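You operate a simulated robot arm through the tools that you are given. There is no shell and no other tool.

You are at the controls of a simulated robot arm. One attempt, no reset.

## Task
Shut the bench valve and vent the line, then uncouple the ribbed coupling.
Fine: vent to 0, shut the vent knob, free the long ring, and set the coupling on the gas bench.
Where things are to end (x, y in the base frame): ribbed coupling within 60 mm of [370, -140].

The check looks at the end state, three seconds after you hand in, the way a careful person would. Anything else that was tipped, shoved, dropped, spilled or broken makes it a failure.

## Robot
A 7-joint arm with a two-finger parallel gripper, fixed in place. Base frame: the origin is on the floor under the middle of its stand, x ahead of it, y to its left, z up; the work surface is at about z = 820. Lengths are in mm, angles in degrees, forces in N, time in s.
With the tool pointing down near the work surface it reaches from about 100 to 540 mm from the base axis. Its first joint turns from -166.0 to 166.0 degrees. Payload 1.57 kg.
Tool frame: the origin (TCP) lies between the finger pads and is the grasp point; the fingertips stand 30 mm ahead of it; z points along the fingers, y is the line along which they close. Largest opening 80 mm; finger width 17, thickness 12; the body of the gripper, 40 by 82 mm, starts 80 mm behind the TCP.
Orientation is that of the tool frame in the base frame, as a unit quaternion [w, x, y, z]. With the fingers straight down and closing along the base's y, the tool's x points along the base's -x, its y along +y and its z along -z.

## Interface
- The arm moves only by the tool play_rows. Its argument "plan" is a list of rows, each a list of 7 numbers: the finger opening in mm, from 0 to 80, then the shift along the tool's x, y, z in mm, then the turn, a rotation vector about the tool's x, y, z in degrees. In form: [[fingers, x, y, z, wx, wy, wz], ...]. A call has 1 to 20 rows; each row is the pose to reach, as a shift and turn from the pose commanded when the call began, along the tool's axes at that moment. Each row takes 0.2 s and may step no farther than 50 mm and 8.6 degrees from the row before; otherwise, or with a gripper value out of range, the whole call is refused. Where a pose cannot be reached the arm comes as near as it can. A force on the tool above 40 N (or 10 N above the force at the start of the call, whichever is more), or a blocked arm, ends the call early, and 0.2 s more pass. The fingers move at their own pace (about 72 mm/s each) and stop on an object; they squeeze with about 30 N. The grip force told is the motor's: it shows also when the fingers shut on nothing. Time passes only in rows, and 0.2 s behind the last, so rows that repeat a pose let the fingers close. It gives the time, the measured TCP pose, the force on the tool (base axes), the opening and the grip force at its end, in the units of the frame above (readings bear some noise), with the torque about the TCP (base axes, N m) and any sound that the robot's microphone picked up, and new pictures: "pictures" is both (left out), scene, wrist or none.
- Cameras (640 x 400 px; columns grow to the right, rows downward): "scene" is fixed at [47.3, 499.5, 1496.2]; the picture's right is [-0.91, -0.41, 0.00], its down [-0.17, 0.38, -0.91] and it looks along [0.37, -0.83, -0.41] (base axes); focal length 333 px, centre (320, 200). "wrist" rides on the gripper at [72, -7, -122] in the tool frame; the picture's right is [0.09, 1.00, 0.00], its down [-0.84, 0.08, -0.54] and it looks along [-0.54, 0.05, 0.84] (tool axes); focal length 238 px, centre (320, 200). There is no depth. A picture from a camera that has moved, and an enlarged one, comes with that camera's place and axes in the base frame and with its lens.
- raise_lower(by): slides the trunk up (or, below 0, down) by that many mm; the arm rides with it, the base frame stays. It gives what a move gives, with no picture.
- inspect(camera, box): a new picture of the part [left, top, right, bottom] of that camera's present view, enlarged. It takes no simulated time.
- sign_off(): hands the job in; it is judged then, once.

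Places have to be worked out from the pictures, the camera data and where the tool is seen. Open the gripper and draw the arm clear of the work before you hand the job in, unless the task says otherwise.

The tools are called after ">>>" as name(argument=value, ...) on one line, values as JSON. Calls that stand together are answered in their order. play_rows: Moves the arm, as the interface text tells. Its arguments: {"type":"object","properties":{"plan":{"type":"array"},"pictures":{"type":"string","enum":["both","scene","wrist","none"]}},"required":["plan"]} The other tools are called the same way: raise_lower (by) moves the trunk up or down; inspect (camera, box) takes an enlarged picture of a part of a camera's view; sign_off () hands the job in.

At the start:

```text
clock: 0.0
tcp_pos: [467.9, -164.3, 1401.7]
orientation: [0.001, 0.0, 1.0, 0.0]
ft_force: [0.2, 0.6, -1.0]
wrist_torque: [0.02, -0.03, -0.02]
finger_gap: 80.1
grasp_force: 0.0
trunk travel left (down, up): [-825.0, 165.0]
```

scene: 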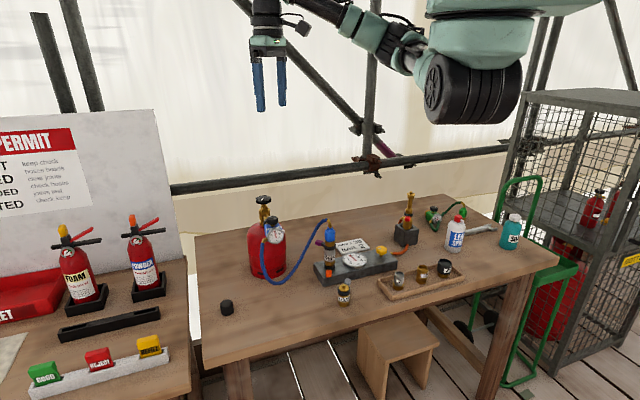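
wrist: 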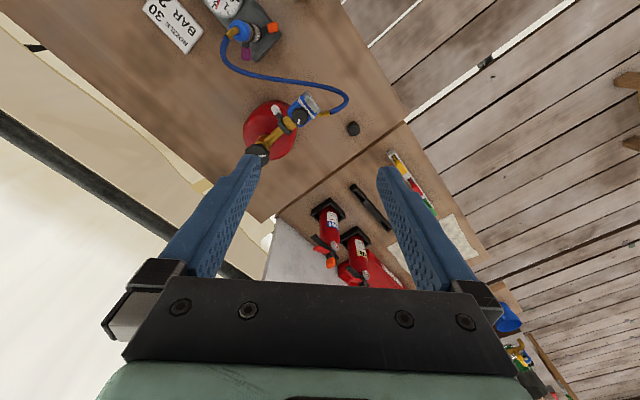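

I start by looking closely at the bench from the scene camera to identify the valve, gauge, vent knob and couplings.

>>> inspect(camera="scene", box=[290, 200, 410, 310])

>>> inspect(camera="scene", box=[380, 180, 540, 300])

>>> inspect(camera="scene", box=[200, 180, 360, 320])

>>> inspect(camera="scene", box=[0, 100, 120, 230])

```text
3.64 times, centred on (350, 255) of scene
camera zoom: at [47.3, 499.5, 1496.2], right [-0.91, -0.41, 0.0], down [-0.17, 0.38, -0.91], along [0.37, -0.83, -0.41], focal length 1210 px, centre (211, 0)
```

zoom: 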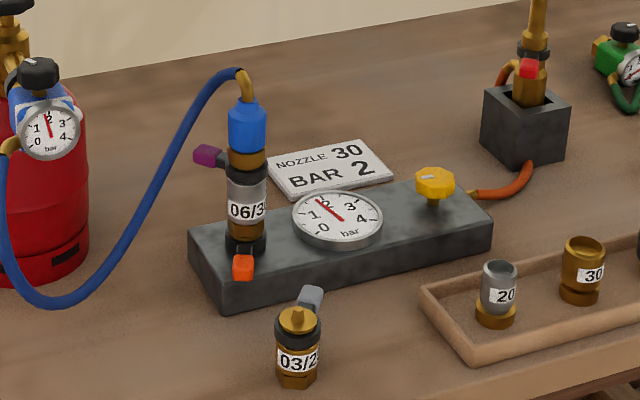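

```text
3.33 times, centred on (460, 240) of scene
camera zoom: at [47.3, 499.5, 1496.2], right [-0.91, -0.41, 0.0], down [-0.17, 0.38, -0.91], along [0.37, -0.83, -0.41], focal length 1109 px, centre (-147, 67)
```

zoom: 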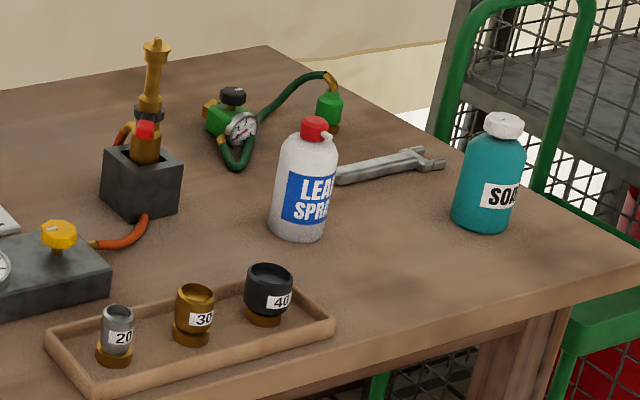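

```text
2.86 times, centred on (280, 250) of scene
camera zoom: at [47.3, 499.5, 1496.2], right [-0.91, -0.41, 0.0], down [-0.17, 0.38, -0.91], along [0.37, -0.83, -0.41], focal length 951 px, centre (434, 57)
```

zoom: 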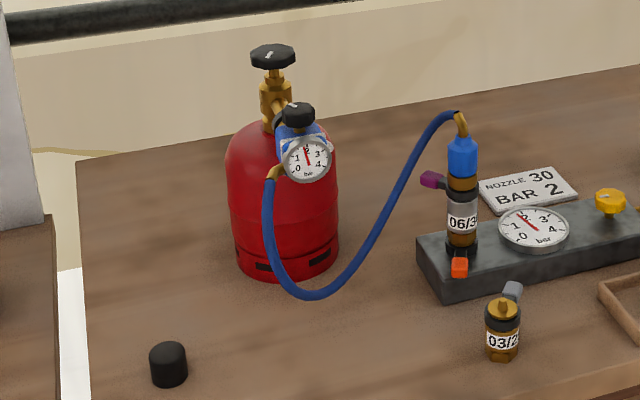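

```text
3.08 times, centred on (60, 165) of scene
camera zoom: at [47.3, 499.5, 1496.2], right [-0.91, -0.41, 0.0], down [-0.17, 0.38, -0.91], along [0.37, -0.83, -0.41], focal length 1024 px, centre (1120, 308)
```

zoom: 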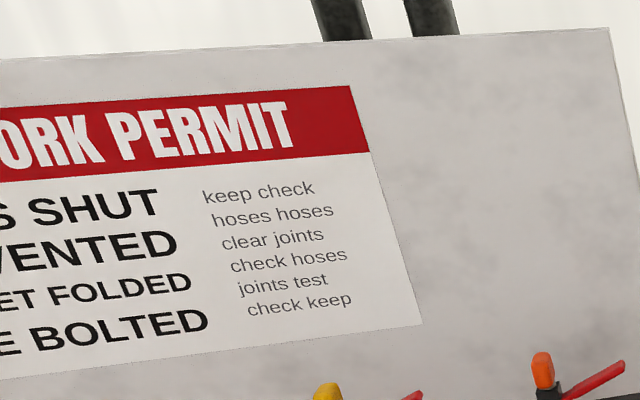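

The stack with hose stands on a grey block at roughly (375, -306), top near z 1040; the cylinder is near (559, -250). I move back and sideways at the present height so that the wrist camera looks at the block.

>>> play_rows(plan=[[80, 38, -22, 0, 0, 0, 0], [80, 76, -45, 0, 0, 0, 0], [80, 114, -68, 0, 0, 0, 0], [80, 152, -91, 0, 0, 0, 0], [80, 190, -114, 0, 0, 0, 0], [80, 228, -136, 0, 0, 0, 0], [80, 228, -136, 0, 0, 0, 0]], pictures="both")

```text
clock: 1.6
tcp_pos: [240.1, -297.7, 1395.0]
orientation: [-0.009, -0.004, 1.0, 0.003]
ft_force: [-0.3, -0.3, -0.4]
wrist_torque: [0.01, -0.01, -0.02]
finger_gap: 80.2
grasp_force: 0.0
trunk travel left (down, up): [-825.0, 165.0]
camera wrist: at [169.5, -303.2, 1517.5], right [-0.1, 0.99, 0.01], down [0.85, 0.08, 0.53], along [0.52, 0.06, -0.85], focal length 238 px, centre (320, 200)
```

scene: 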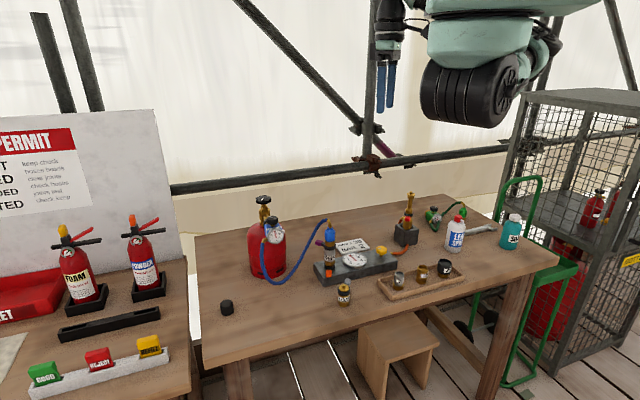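
wrist: 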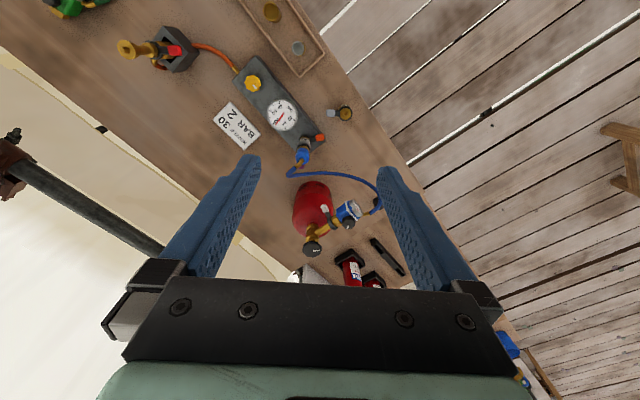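

The wrist camera now sees the manifold with its gauge, yellow knob and levers. I lower the trunk 230 mm (fingertips then at about z 1135, above the 1040 top of the stack) for a closer look.

>>> raise_lower(by=-230)

>>> inspect(camera="wrist", box=[160, 40, 420, 200])

>>> inspect(camera="scene", box=[0, 0, 640, 400])

```text
clock: 4.0
tcp_pos: [238.2, -297.2, 1164.4]
orientation: [-0.008, -0.002, 1.0, 0.003]
ft_force: [0.7, -0.5, -0.1]
wrist_torque: [0.0, 0.02, -0.04]
finger_gap: 80.0
grasp_force: 0.0
trunk travel left (down, up): [-595.0, 395.0]
```

```text
2.46 times, centred on (290, 120) of wrist
camera zoom: at [167.5, -303.8, 1287.7], right [-0.1, 1.0, 0.01], down [0.85, 0.08, 0.53], along [0.53, 0.06, -0.85], focal length 587 px, centre (394, 397)
```

zoom: 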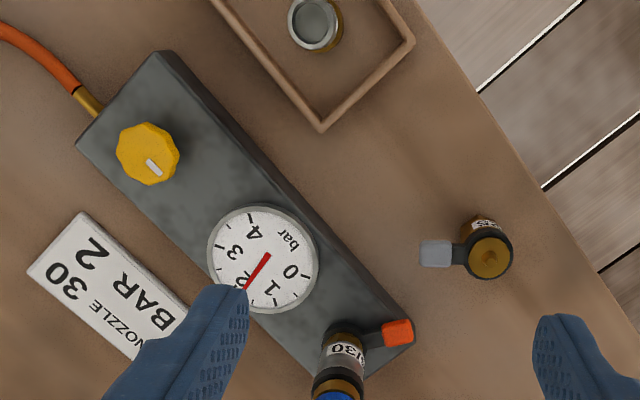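

```text
1.00 times, centred on (320, 200) of scene (not enlarged: the box is as wide or as high as the picture)
camera zoom: at [47.3, 499.5, 1496.2], right [-0.91, -0.41, 0.0], down [-0.17, 0.38, -0.91], along [0.37, -0.83, -0.41], focal length 333 px, centre (320, 200)
```

zoom: 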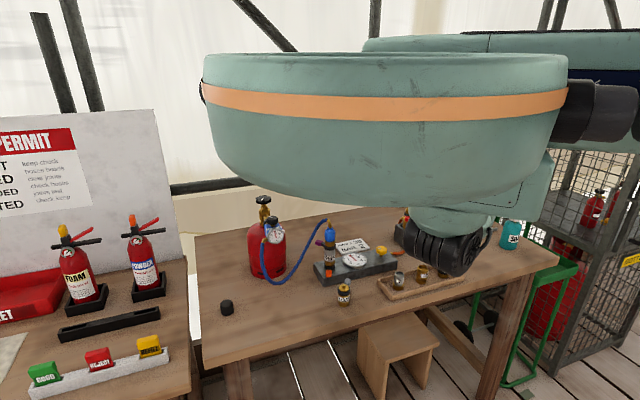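

The block runs diagonally; gauge shows ~2 bar, yellow knob near (247, -447), stack near (364, -317) with an orange lever at its base. I tilt the tool 30° and come lower to look at the stack from the side.

>>> play_rows(plan=[[80, -4, -3, 40, 0, -8, 0], [80, -8, -6, 80, 0, -16, 0], [80, -12, -9, 120, 0, -24, 0], [80, -18, -13, 160, 0, -30, 0], [80, -18, -13, 167, 0, -30, 0], [80, -18, -13, 167, 0, -30, 0]], pictures="both")

```text
clock: 5.4
tcp_pos: [257.0, -312.1, 1002.3]
orientation: [0.258, 0.0, 0.966, 0.0]
ft_force: [-0.1, 0.1, 0.1]
wrist_torque: [0.02, -0.04, 0.01]
finger_gap: 80.1
grasp_force: 0.1
trunk travel left (down, up): [-595.0, 395.0]
camera wrist: at [133.1, -316.5, 1071.7], right [-0.08, 1.0, -0.05], down [0.45, 0.08, 0.89], along [0.89, 0.05, -0.46], focal length 238 px, centre (320, 200)
```

scene: 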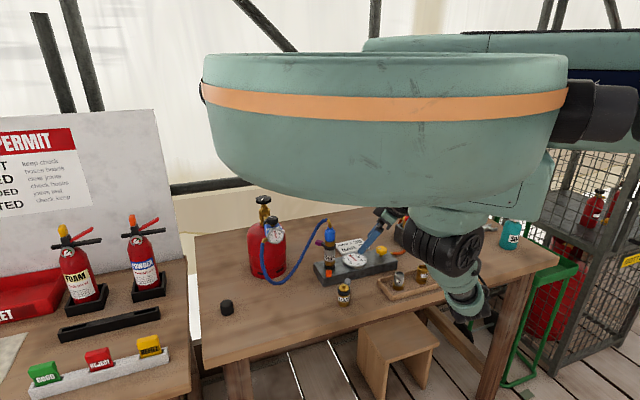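
wrist: 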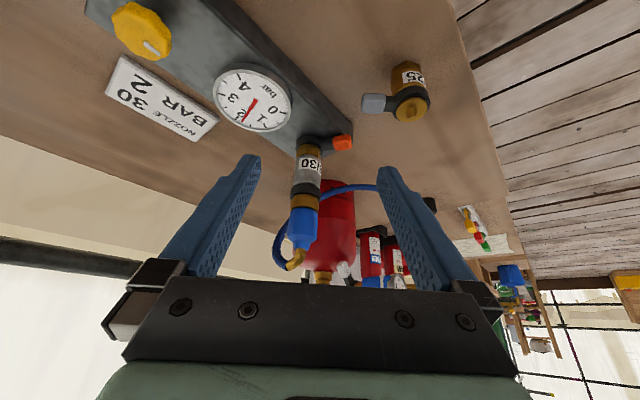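

Now the stack is seen from the side (the picture is upside down). I enlarge it.

>>> inspect(camera="wrist", box=[250, 120, 380, 280])

>>> inspect(camera="wrist", box=[90, 0, 450, 160])

>>> inspect(camera="scene", box=[305, 210, 365, 300])

```text
2.50 times, centred on (315, 200) of wrist
camera zoom: at [133.1, -316.5, 1071.7], right [-0.08, 1.0, -0.05], down [0.45, 0.08, 0.89], along [0.89, 0.05, -0.46], focal length 596 px, centre (332, 200)
```

zoom: 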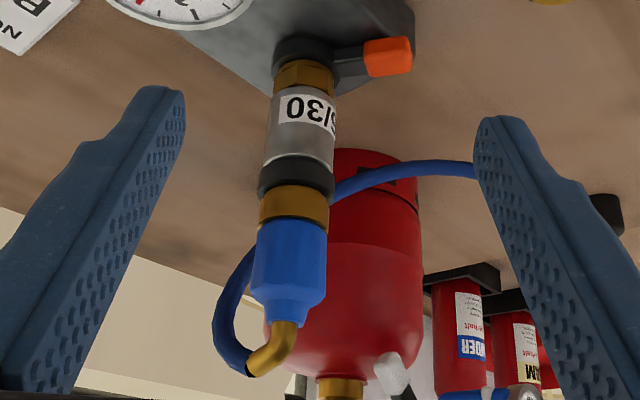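

```text
1.78 times, centred on (270, 80) of wrist
camera zoom: at [133.1, -316.5, 1071.7], right [-0.08, 1.0, -0.05], down [0.45, 0.08, 0.89], along [0.89, 0.05, -0.46], focal length 424 px, centre (409, 413)
```

zoom: 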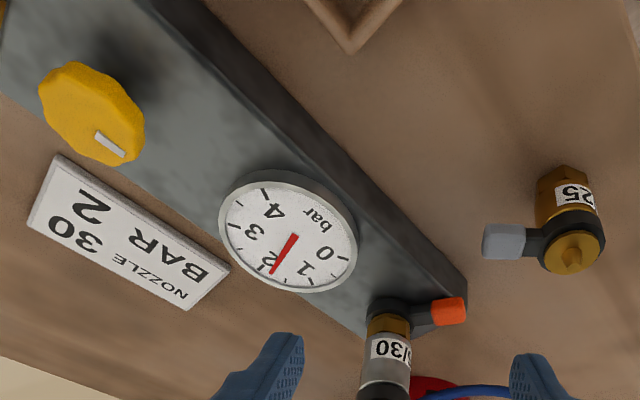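

```text
4.44 times, centred on (335, 255) of scene
camera zoom: at [47.3, 499.5, 1496.2], right [-0.91, -0.41, 0.0], down [-0.17, 0.38, -0.91], along [0.37, -0.83, -0.41], focal length 1479 px, centre (253, -44)
```

zoom: 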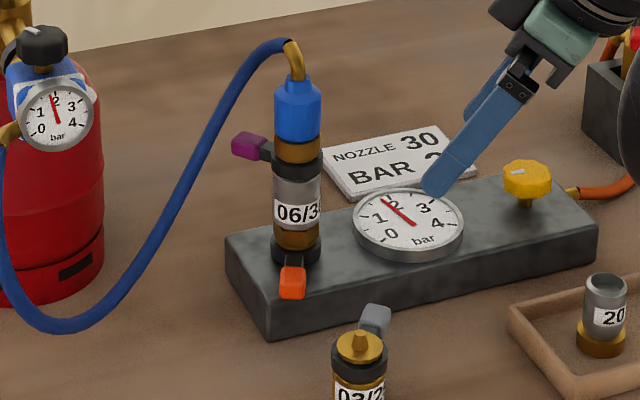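

I enlarge the stack further to make out the rings, tabs and ribbing.

>>> inspect(camera="scene", box=[315, 212, 349, 284])

>>> inspect(camera="scene", box=[316, 240, 346, 262])

>>> inspect(camera="wrist", box=[280, 130, 360, 280])

>>> inspect(camera="scene", box=[334, 268, 364, 308])

>>> inspect(camera="scene", box=[250, 190, 300, 280])

```text
5.56 times, centred on (332, 248) of scene
camera zoom: at [47.3, 499.5, 1496.2], right [-0.91, -0.41, 0.0], down [-0.17, 0.38, -0.91], along [0.37, -0.83, -0.41], focal length 1848 px, centre (253, -67)
```

zoom: 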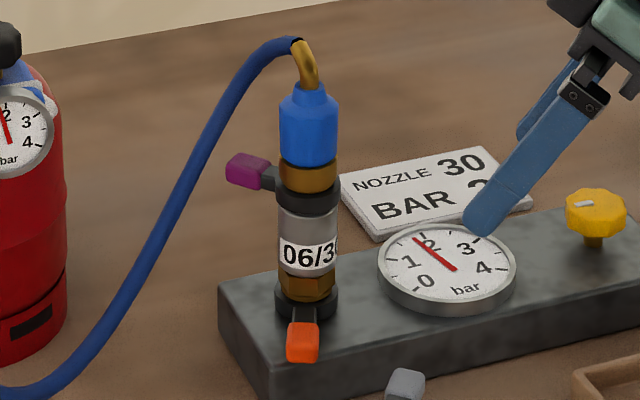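

```text
16.00 times, centred on (331, 251) of scene
camera zoom: at [47.3, 499.5, 1496.2], right [-0.91, -0.41, 0.0], down [-0.17, 0.38, -0.91], along [0.37, -0.83, -0.41], focal length 5323 px, centre (144, -616)
```

zoom: 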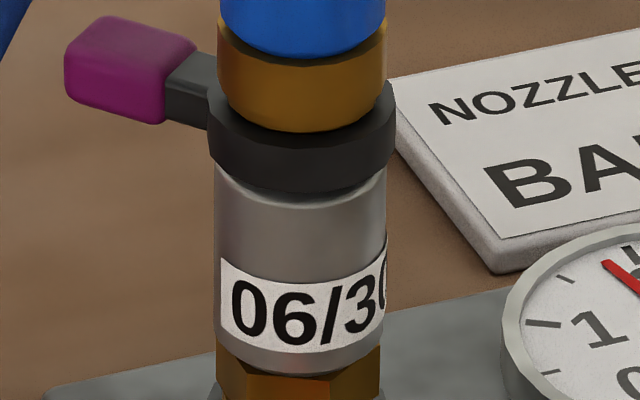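

```text
2.67 times, centred on (320, 205) of wrist
camera zoom: at [133.1, -316.5, 1071.7], right [-0.08, 1.0, -0.05], down [0.45, 0.08, 0.89], along [0.89, 0.05, -0.46], focal length 636 px, centre (320, 187)
```

zoom: 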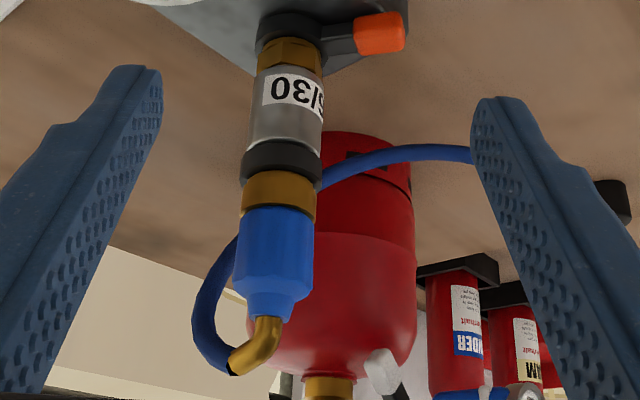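

```text
10.00 times, centred on (349, 288) of scene
camera zoom: at [47.3, 499.5, 1496.2], right [-0.91, -0.41, 0.0], down [-0.17, 0.38, -0.91], along [0.37, -0.83, -0.41], focal length 3327 px, centre (30, -680)
```

zoom: 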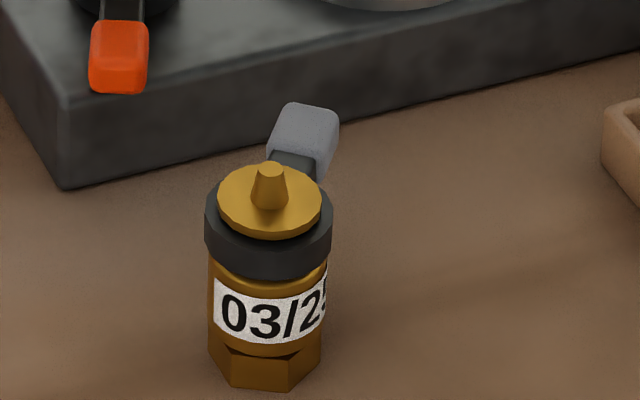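

```text
4.44 times, centred on (275, 235) of scene
camera zoom: at [47.3, 499.5, 1496.2], right [-0.91, -0.41, 0.0], down [-0.17, 0.38, -0.91], along [0.37, -0.83, -0.41], focal length 1479 px, centre (520, 44)
```

zoom: 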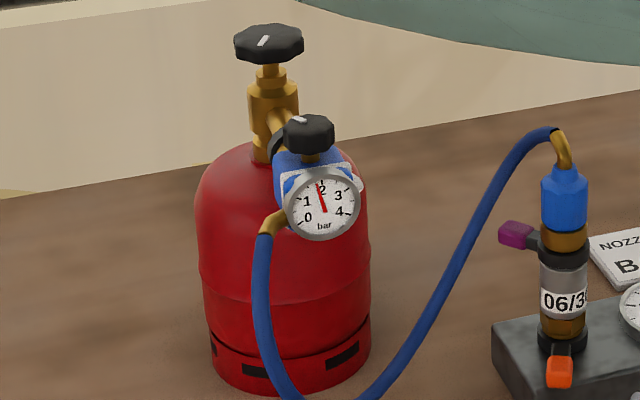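

I look at the hose end, the bottom ring and the torch/green hose more closely.

>>> inspect(camera="scene", box=[316, 214, 346, 244])

>>> inspect(camera="scene", box=[316, 256, 346, 284])

>>> inspect(camera="wrist", box=[280, 190, 330, 275])

>>> inspect(camera="wrist", box=[290, 125, 360, 180])

```text
13.33 times, centred on (331, 229) of scene
camera zoom: at [47.3, 499.5, 1496.2], right [-0.91, -0.41, 0.0], down [-0.17, 0.38, -0.91], along [0.37, -0.83, -0.41], focal length 4436 px, centre (173, -187)
```

zoom: 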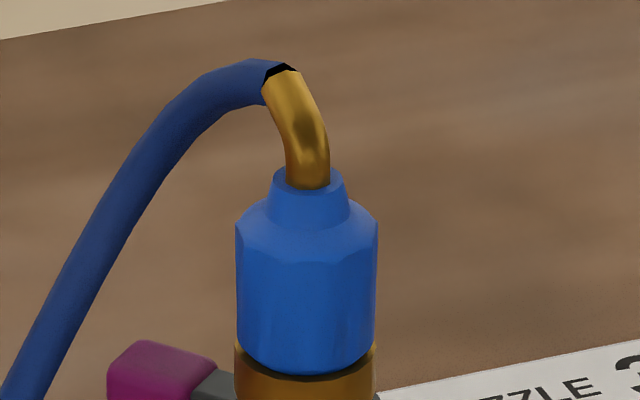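

```text
14.29 times, centred on (331, 270) of scene
camera zoom: at [47.3, 499.5, 1496.2], right [-0.91, -0.41, 0.0], down [-0.17, 0.38, -0.91], along [0.37, -0.83, -0.41], focal length 4753 px, centre (163, -800)
```

zoom: 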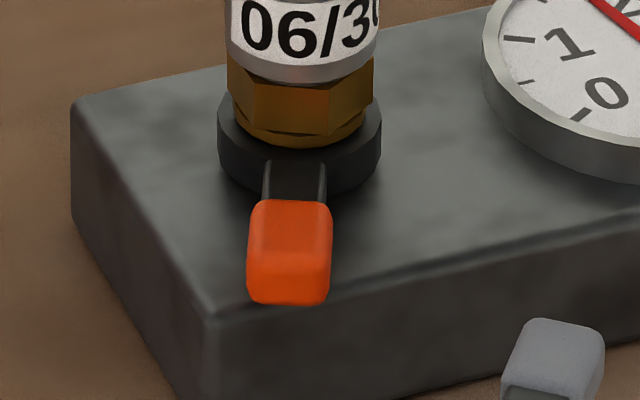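

```text
4.71 times, centred on (305, 232) of wrist
camera zoom: at [133.1, -316.5, 1071.7], right [-0.08, 1.0, -0.05], down [0.45, 0.08, 0.89], along [0.89, 0.05, -0.46], focal length 1122 px, centre (391, 47)
```

zoom: 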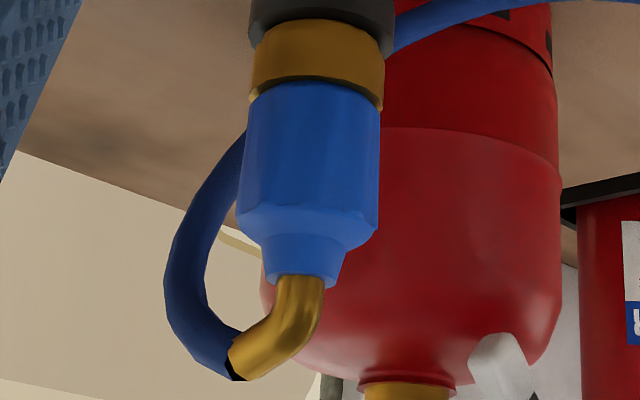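

```text
7.27 times, centred on (325, 152) of wrist
camera zoom: at [133.1, -316.5, 1071.7], right [-0.08, 1.0, -0.05], down [0.45, 0.08, 0.89], along [0.89, 0.05, -0.46], focal length 1734 px, centre (284, 546)
```

zoom: 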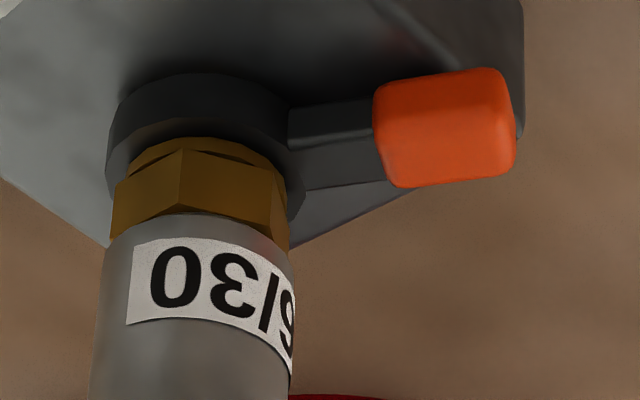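

The stack is: block ring (orange tab), silver arrestor "06/30", upper ring (purple tab), then the blue hose coupling, whose surface looks fluted. To compare tab lengths and ribbing I go above the stack with the camera pointing straight down.

>>> play_rows(plan=[[80, -18, 0, -31, 0, 8, 0], [80, -36, 1, -62, 0, 16, 0], [80, -53.5, 1, -92.7, 0, 24, 0], [80, -75, 1, -80, 0, 32, 0], [80, -97, 1, -67, 0, 40, 0], [80, -119, 2, -55, 0, 48, 0], [80, -141, 2, -42, 0, 56, 0], [80, -141, 2, -42, 0, 63, 0], [80, -141, 2, -42, 0, 63, 0]], pictures="both")

```text
clock: 7.4
tcp_pos: [358.0, -308.6, 1110.9]
orientation: [-0.284, 0.0, 0.959, 0.0]
ft_force: [0.0, 0.2, -0.9]
wrist_torque: [-0.01, 0.01, -0.01]
finger_gap: 79.8
grasp_force: 0.0
trunk travel left (down, up): [-595.0, 395.0]
camera wrist: at [364.1, -313.4, 1252.2], right [-0.08, 1.0, 0.05], down [1.0, 0.08, 0.0], along [-0.01, 0.05, -1.0], focal length 238 px, centre (320, 200)
```

scene: 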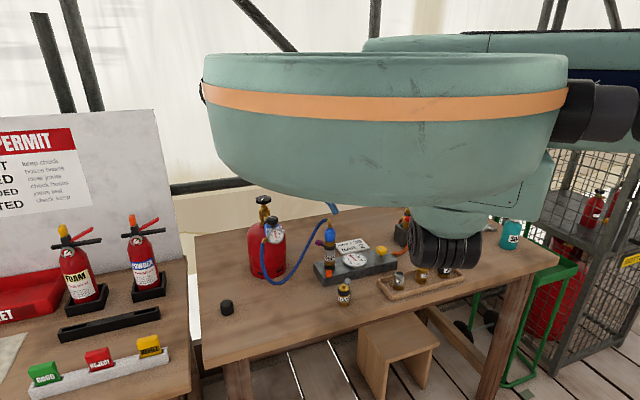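
wrist: 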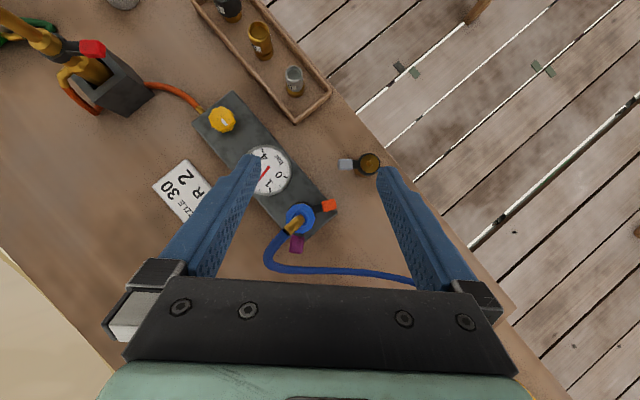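

>>> inspect(camera="wrist", box=[250, 180, 370, 275])

>>> inspect(camera="wrist", box=[0, 0, 160, 130])

>>> inspect(camera="wrist", box=[190, 80, 340, 230])

```text
4.21 times, centred on (310, 228) of wrist
camera zoom: at [364.1, -313.4, 1252.2], right [-0.08, 1.0, 0.05], down [1.0, 0.08, 0.0], along [-0.01, 0.05, -1.0], focal length 1004 px, centre (362, 84)
```

zoom: 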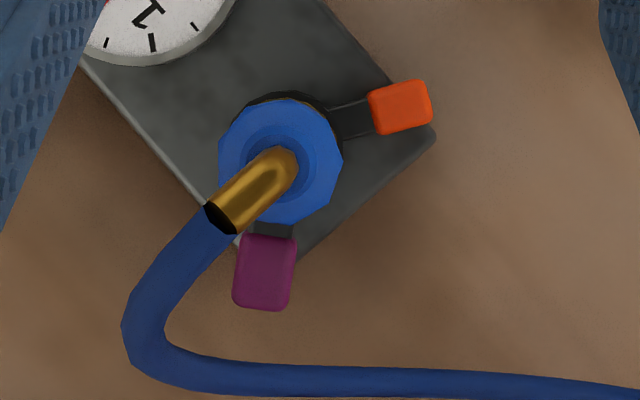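

```text
3.08 times, centred on (80, 65) of wrist
camera zoom: at [364.1, -313.4, 1252.2], right [-0.08, 1.0, 0.05], down [1.0, 0.08, 0.0], along [-0.01, 0.05, -1.0], focal length 733 px, centre (1058, 615)
```

zoom: 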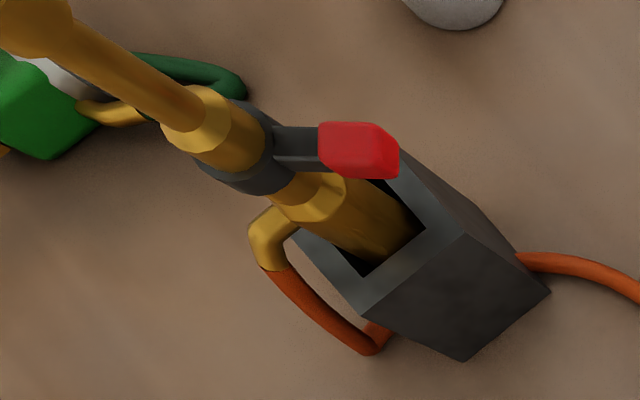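

```text
2.67 times, centred on (265, 155) of wrist
camera zoom: at [364.1, -313.4, 1252.2], right [-0.08, 1.0, 0.05], down [1.0, 0.08, 0.0], along [-0.01, 0.05, -1.0], focal length 636 px, centre (467, 320)
```

zoom: 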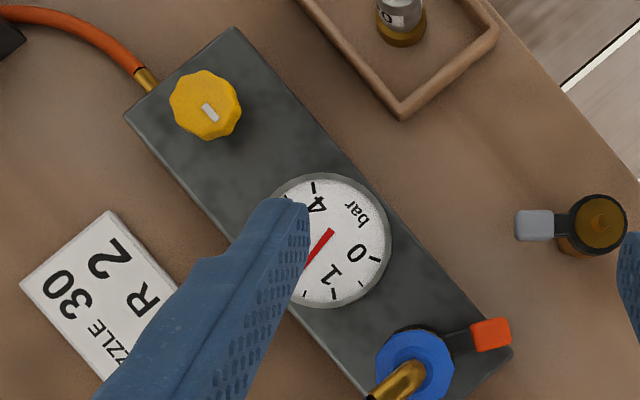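

From above the two tabs look alike in reach (about 52 mm each). I enlarge more to compare their shapes and look at the torch and the green hose end as well.

>>> inspect(camera="wrist", box=[282, 195, 345, 256])

>>> inspect(camera="wrist", box=[0, 0, 90, 60])

>>> inspect(camera="wrist", box=[330, 145, 390, 180])

>>> inspect(camera="scene", box=[390, 200, 420, 250])

```text
6.56 times, centred on (314, 226) of wrist
camera zoom: at [364.1, -313.4, 1252.2], right [-0.08, 1.0, 0.05], down [1.0, 0.08, 0.0], along [-0.01, 0.05, -1.0], focal length 1563 px, centre (363, 33)
```

zoom: 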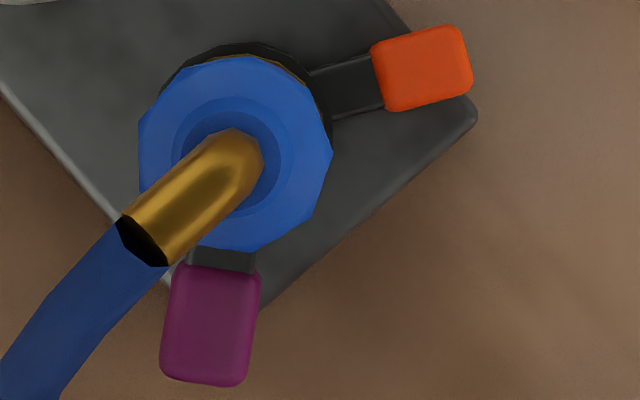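

```text
6.67 times, centred on (45, 30) of wrist
camera zoom: at [364.1, -313.4, 1252.2], right [-0.08, 1.0, 0.05], down [1.0, 0.08, 0.0], along [-0.01, 0.05, -1.0], focal length 1589 px, centre (2153, 1333)
```

zoom: 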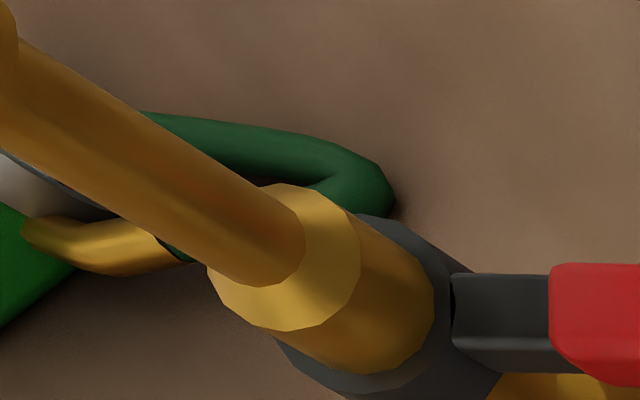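

```text
10.67 times, centred on (360, 162) of wrist
camera zoom: at [364.1, -313.4, 1252.2], right [-0.08, 1.0, 0.05], down [1.0, 0.08, 0.0], along [-0.01, 0.05, -1.0], focal length 2542 px, centre (-107, 600)
```

zoom: 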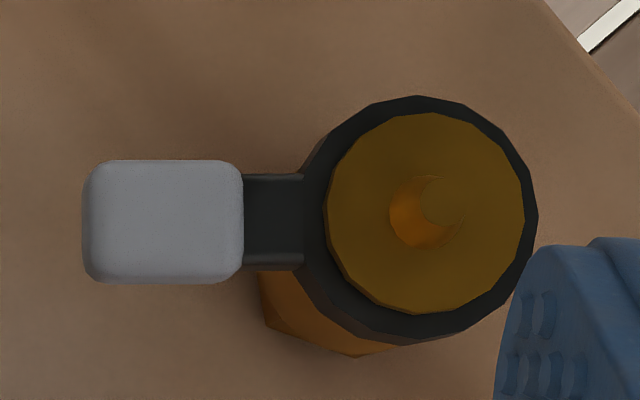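

```text
8.00 times, centred on (405, 225) of scene
camera zoom: at [47.3, 499.5, 1496.2], right [-0.91, -0.41, 0.0], down [-0.17, 0.38, -0.91], along [0.37, -0.83, -0.41], focal length 2662 px, centre (-360, 0)
```

zoom: 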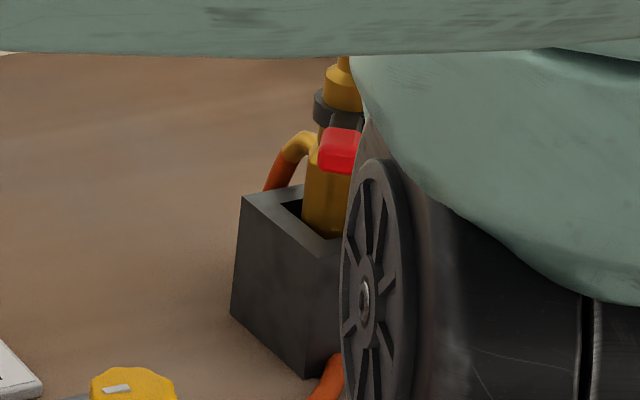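

The tabs are nearly equal in size, so I want to compare the hose couplings. I raise the trunk to clear the scene camera's view and enlarge the green hose end and torch for comparison.

>>> raise_lower(by=260)

>>> inspect(camera="scene", box=[424, 196, 474, 236])

>>> inspect(camera="scene", box=[390, 185, 425, 250])

>>> inspect(camera="scene", box=[560, 160, 640, 340])

>>> inspect(camera="scene", box=[200, 280, 260, 330])

>>> inspect(camera="scene", box=[0, 120, 100, 220])

```text
clock: 10.1
tcp_pos: [358.4, -309.2, 1371.0]
orientation: [-0.284, -0.001, 0.959, -0.001]
ft_force: [-0.2, -0.6, -0.3]
wrist_torque: [0.03, 0.01, 0.03]
finger_gap: 80.2
grasp_force: 0.0
trunk travel left (down, up): [-855.0, 135.0]
```

```text
10.00 times, centred on (449, 216) of scene
camera zoom: at [47.3, 499.5, 1496.2], right [-0.91, -0.41, 0.0], down [-0.17, 0.38, -0.91], along [0.37, -0.83, -0.41], focal length 3327 px, centre (-970, 40)
```

zoom: 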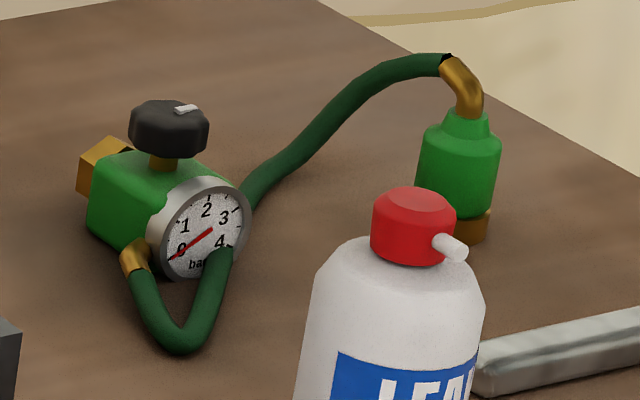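

```text
6.15 times, centred on (408, 218) of scene
camera zoom: at [47.3, 499.5, 1496.2], right [-0.91, -0.41, 0.0], down [-0.17, 0.38, -0.91], along [0.37, -0.83, -0.41], focal length 2048 px, centre (-218, 92)
```

zoom: 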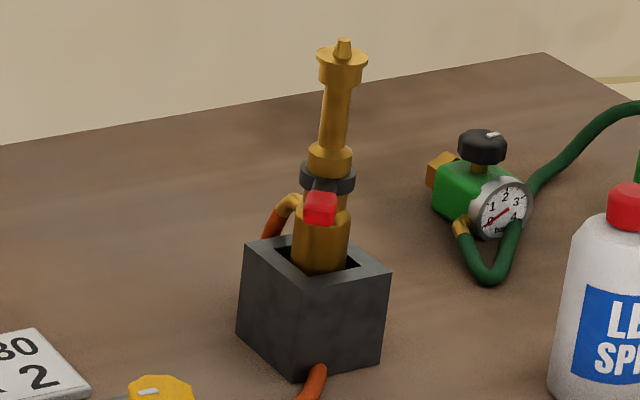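

```text
2.22 times, centred on (600, 250) of scene
camera zoom: at [47.3, 499.5, 1496.2], right [-0.91, -0.41, 0.0], down [-0.17, 0.38, -0.91], along [0.37, -0.83, -0.41], focal length 739 px, centre (-302, 89)
```

zoom: 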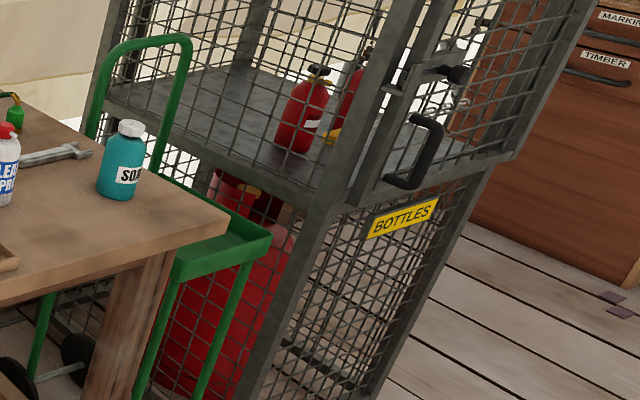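

```text
8.00 times, centred on (230, 305) of scene
camera zoom: at [47.3, 499.5, 1496.2], right [-0.91, -0.41, 0.0], down [-0.17, 0.38, -0.91], along [0.37, -0.83, -0.41], focal length 2662 px, centre (1040, -640)
```

zoom: 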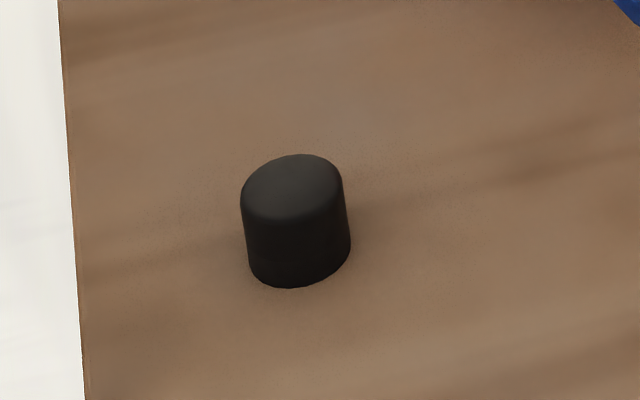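

```text
4.00 times, centred on (50, 170) of scene
camera zoom: at [47.3, 499.5, 1496.2], right [-0.91, -0.41, 0.0], down [-0.17, 0.38, -0.91], along [0.37, -0.83, -0.41], focal length 1331 px, centre (1400, 320)
```

zoom: 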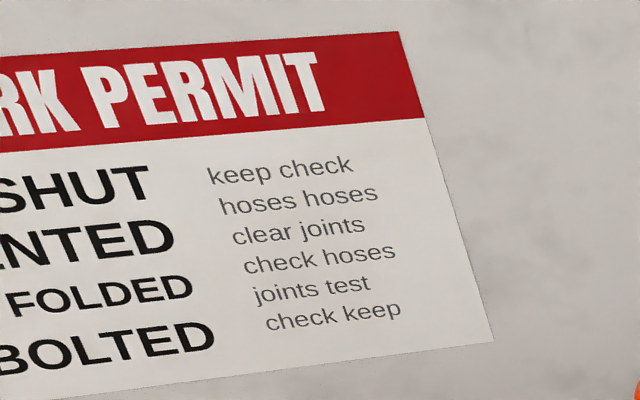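

The green hose end has the same faceted body as the blue one, so the blue hose coupling on the stack is most likely the "ribbed coupling". I compare both rings at high magnification to judge which is the "long" one.

>>> inspect(camera="scene", box=[318, 238, 344, 254])

>>> inspect(camera="scene", box=[318, 262, 344, 278])

>>> inspect(camera="wrist", box=[280, 180, 345, 250])

```text
16.00 times, centred on (331, 246) of scene
camera zoom: at [47.3, 499.5, 1496.2], right [-0.91, -0.41, 0.0], down [-0.17, 0.38, -0.91], along [0.37, -0.83, -0.41], focal length 5323 px, centre (144, -536)
```

zoom: 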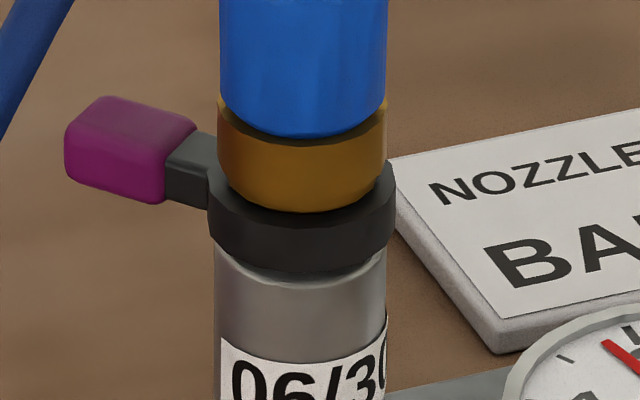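

```text
16.00 times, centred on (331, 270) of scene
camera zoom: at [47.3, 499.5, 1496.2], right [-0.91, -0.41, 0.0], down [-0.17, 0.38, -0.91], along [0.37, -0.83, -0.41], focal length 5323 px, centre (144, -920)
```

zoom: 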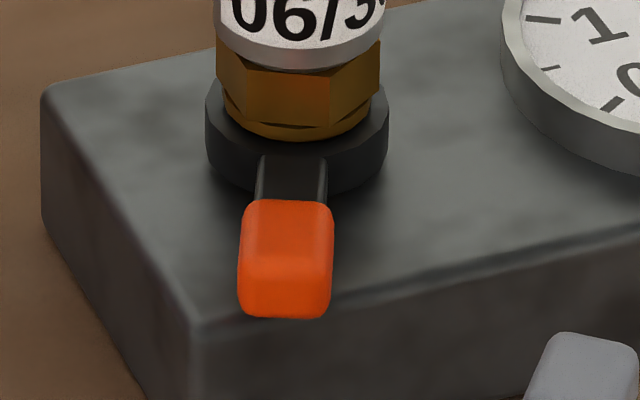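

```text
5.71 times, centred on (312, 215) of wrist
camera zoom: at [363.9, -313.4, 1511.8], right [-0.08, 1.0, 0.05], down [1.0, 0.08, 0.0], along [0.0, 0.05, -1.0], focal length 1362 px, centre (363, 114)
```

zoom: 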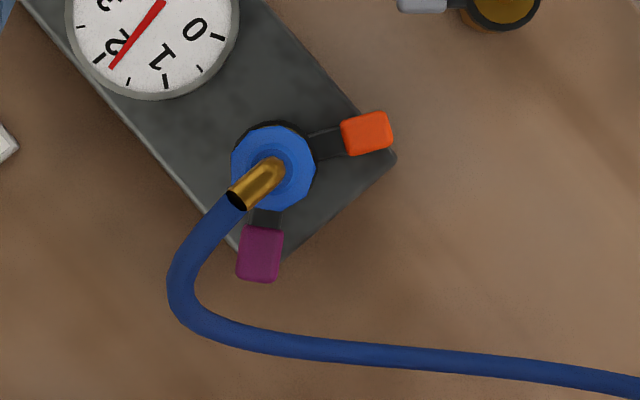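

Both rings look identical in make, so the ring that holds the blue ribbed hose coupling (purple tab) is the natural candidate. Now I turn the tool vertical so the wrist camera looks at the cylinder's handwheel and regulator, triangulated near (581, -278, 1078).

>>> play_rows(plan=[[80, 0, 0, 0, 0, -8.4, 0], [80, 0, 0, 0, 0, -16.8, 0], [80, 0, 0, 0, 0, -25, 0], [80, 0, 0, 0, 0, -33, 0], [80, 0, 0, 0, 0, -33, 0]], pictures="both")

>>> inspect(camera="wrist", box=[270, 150, 390, 280])

>>> inspect(camera="scene", box=[248, 190, 292, 250])

```text
clock: 11.3
tcp_pos: [359.4, -307.5, 1370.5]
orientation: [0.0, 0.001, 1.0, 0.0]
ft_force: [0.2, 0.6, 0.2]
wrist_torque: [0.01, 0.0, 0.01]
finger_gap: 79.9
grasp_force: 0.0
trunk travel left (down, up): [-855.0, 135.0]
camera wrist: at [286.4, -313.1, 1492.1], right [-0.09, 1.0, 0.0], down [0.84, 0.08, 0.54], along [0.54, 0.05, -0.84], focal length 238 px, centre (320, 200)
```

scene: 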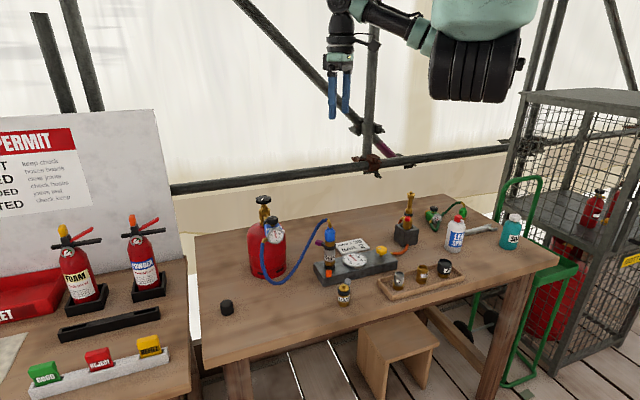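
wrist: 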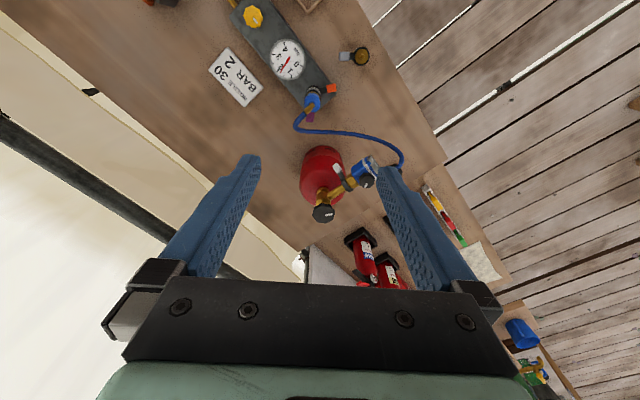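

```text
3.08 times, centred on (330, 215) of wrist
camera zoom: at [286.4, -313.1, 1492.1], right [-0.09, 1.0, 0.0], down [0.84, 0.08, 0.54], along [0.54, 0.05, -0.84], focal length 733 px, centre (289, 154)
```

zoom: 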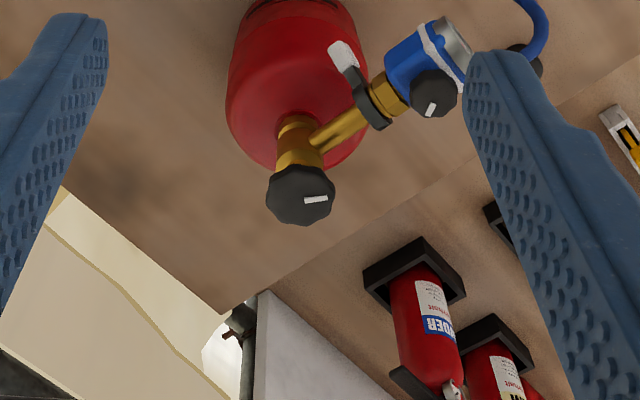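

```text
6.67 times, centred on (270, 220) of scene
camera zoom: at [47.3, 499.5, 1496.2], right [-0.91, -0.41, 0.0], down [-0.17, 0.38, -0.91], along [0.37, -0.83, -0.41], focal length 2218 px, centre (653, 67)
```

zoom: 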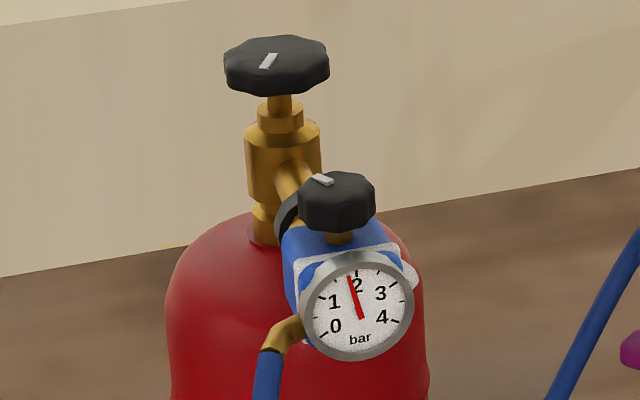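

The cylinder has a black handwheel on top (near (583, -278, 1078)), and a regulator coupled to it by a white-tabbed ring. I test whether I can reach above the handwheel with the tool tilted 45° outward.

>>> play_rows(plan=[[80, -38, 5, 20, 0, -7.5, 0], [80, -76, 10, 40, 0, -15, 0], [80, -114, 15, 60, 0, -22.5, 0], [80, -152, 20, 80, 0, -30, 0], [80, -190, 25, 100, 0, -37.5, 0], [80, -224, 29, 120, 0, -45, 0], [80, -224, 29, 120, 0, -45, 0]], pictures="both")

```text
clock: 12.9
tcp_pos: [582.9, -280.2, 1251.7]
orientation: [0.384, 0.0, 0.924, 0.0]
ft_force: [0.0, -0.5, 0.2]
wrist_torque: [0.04, -0.02, 0.01]
finger_gap: 80.0
grasp_force: 0.1
trunk travel left (down, up): [-855.0, 135.0]
camera wrist: at [444.9, -284.9, 1286.6], right [-0.06, 1.0, -0.07], down [0.21, 0.08, 0.98], along [0.98, 0.05, -0.21], focal length 238 px, centre (320, 200)
```

scene: 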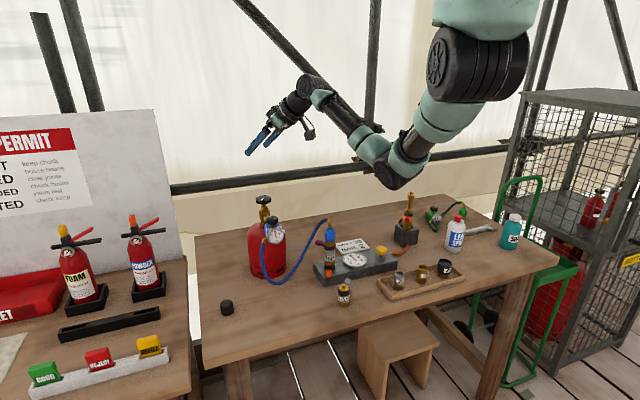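
wrist: 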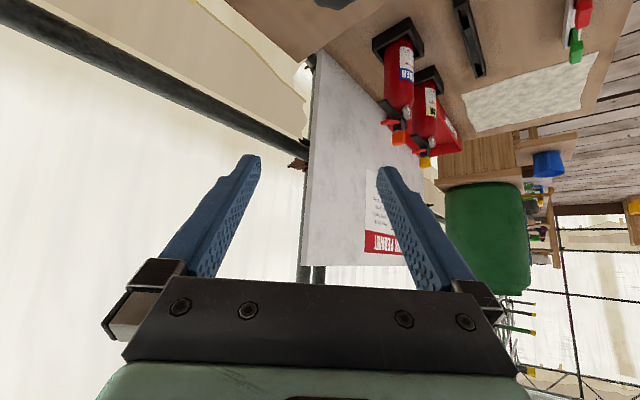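

The pose is reached with room to spare. I read the permit from here, then lower the trunk 110 mm to bring the wheel into view.

>>> inspect(camera="wrist", box=[355, 160, 425, 260])

>>> raise_lower(by=-110)

>>> inspect(camera="wrist", box=[160, 0, 480, 200])

>>> inspect(camera="scene", box=[220, 130, 480, 292])

```text
4.00 times, centred on (390, 210) of wrist
camera zoom: at [444.9, -284.9, 1286.6], right [-0.06, 1.0, -0.07], down [0.21, 0.08, 0.98], along [0.98, 0.05, -0.21], focal length 953 px, centre (40, 160)
```

zoom: 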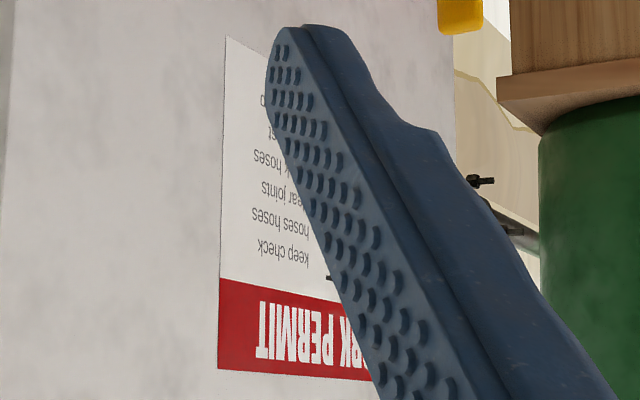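

```text
clock: 14.3
tcp_pos: [582.2, -279.5, 1141.4]
orientation: [0.383, 0.0, 0.924, 0.0]
ft_force: [-0.1, 1.0, -0.9]
wrist_torque: [0.01, 0.0, 0.02]
finger_gap: 79.9
grasp_force: 0.1
trunk travel left (down, up): [-745.0, 245.0]
```

```text
2.00 times, centred on (320, 100) of wrist
camera zoom: at [445.1, -284.7, 1177.1], right [-0.06, 1.0, -0.07], down [0.21, 0.08, 0.98], along [0.98, 0.05, -0.21], focal length 477 px, centre (320, 400)
```

zoom: 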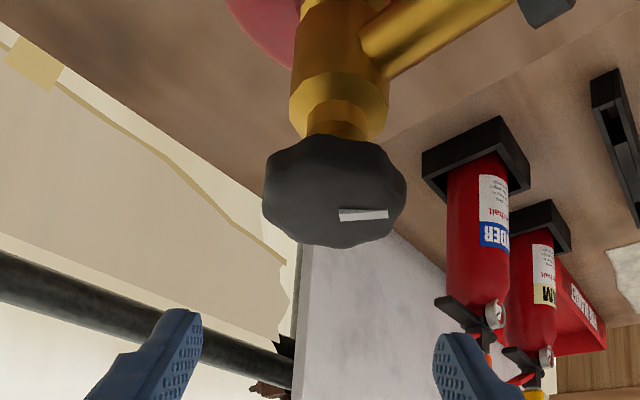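

```text
2.46 times, centred on (350, 211) of scene
camera zoom: at [47.3, 499.5, 1496.2], right [-0.91, -0.41, 0.0], down [-0.17, 0.38, -0.91], along [0.37, -0.83, -0.41], focal length 819 px, centre (246, 173)
```

zoom: 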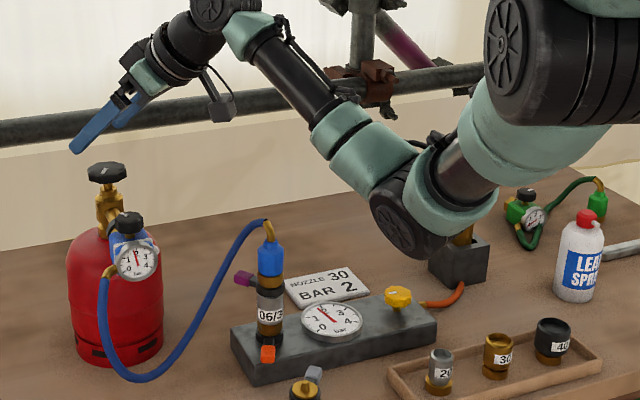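

The wheel (about 46 mm across, centre ≈ (582, -278, 1080)) lies straight below the fingers. I descend onto it while yawing 20° counter-clockwise, so there is range to turn it clockwise.

>>> play_rows(plan=[[80, 14, 0.5, 14, -4.7, 0, -4.7], [80, 28, 1, 28, -9.4, 0, -9.4], [80, 42, 1.5, 42, -14.1, 0, -14.1], [80, 42, 1.5, 42, -14.1, 0, -14.1]], pictures="both")

>>> inspect(camera="scene", box=[235, 170, 315, 250])

```text
clock: 15.3
tcp_pos: [582.5, -277.1, 1082.4]
orientation: [0.377, -0.161, 0.91, 0.067]
ft_force: [-0.1, -0.8, -1.0]
wrist_torque: [0.01, -0.01, -0.01]
finger_gap: 80.0
grasp_force: 0.0
trunk travel left (down, up): [-745.0, 245.0]
camera wrist: at [455.9, -328.9, 1117.2], right [-0.4, 0.91, -0.07], down [0.17, 0.14, 0.98], along [0.9, 0.38, -0.21], focal length 238 px, centre (320, 200)
```

scene: 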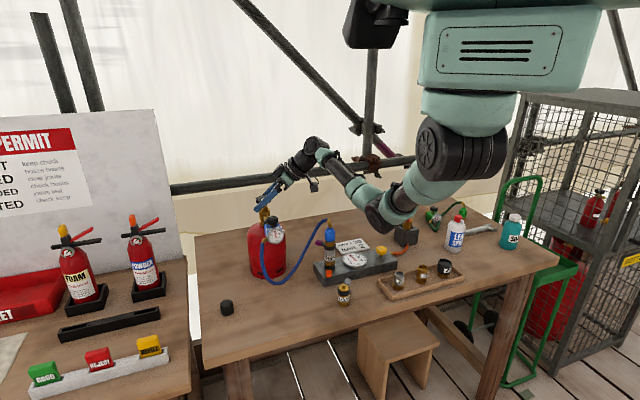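
wrist: 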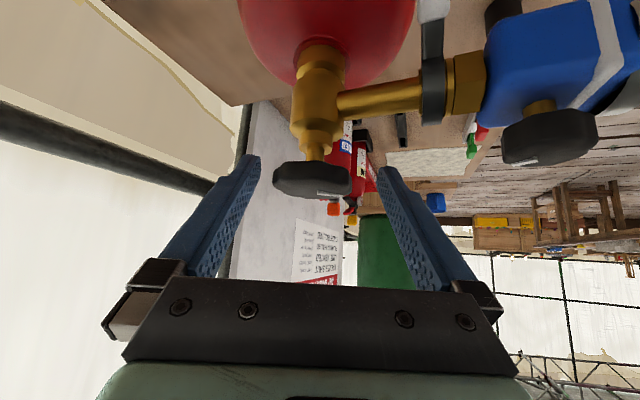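

```text
5.00 times, centred on (275, 210) of scene
camera zoom: at [47.3, 499.5, 1496.2], right [-0.91, -0.41, 0.0], down [-0.17, 0.38, -0.91], along [0.37, -0.83, -0.41], focal length 1664 px, centre (545, 150)
```

zoom: 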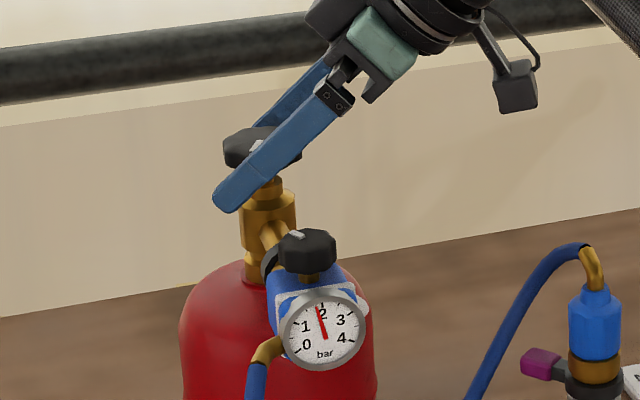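

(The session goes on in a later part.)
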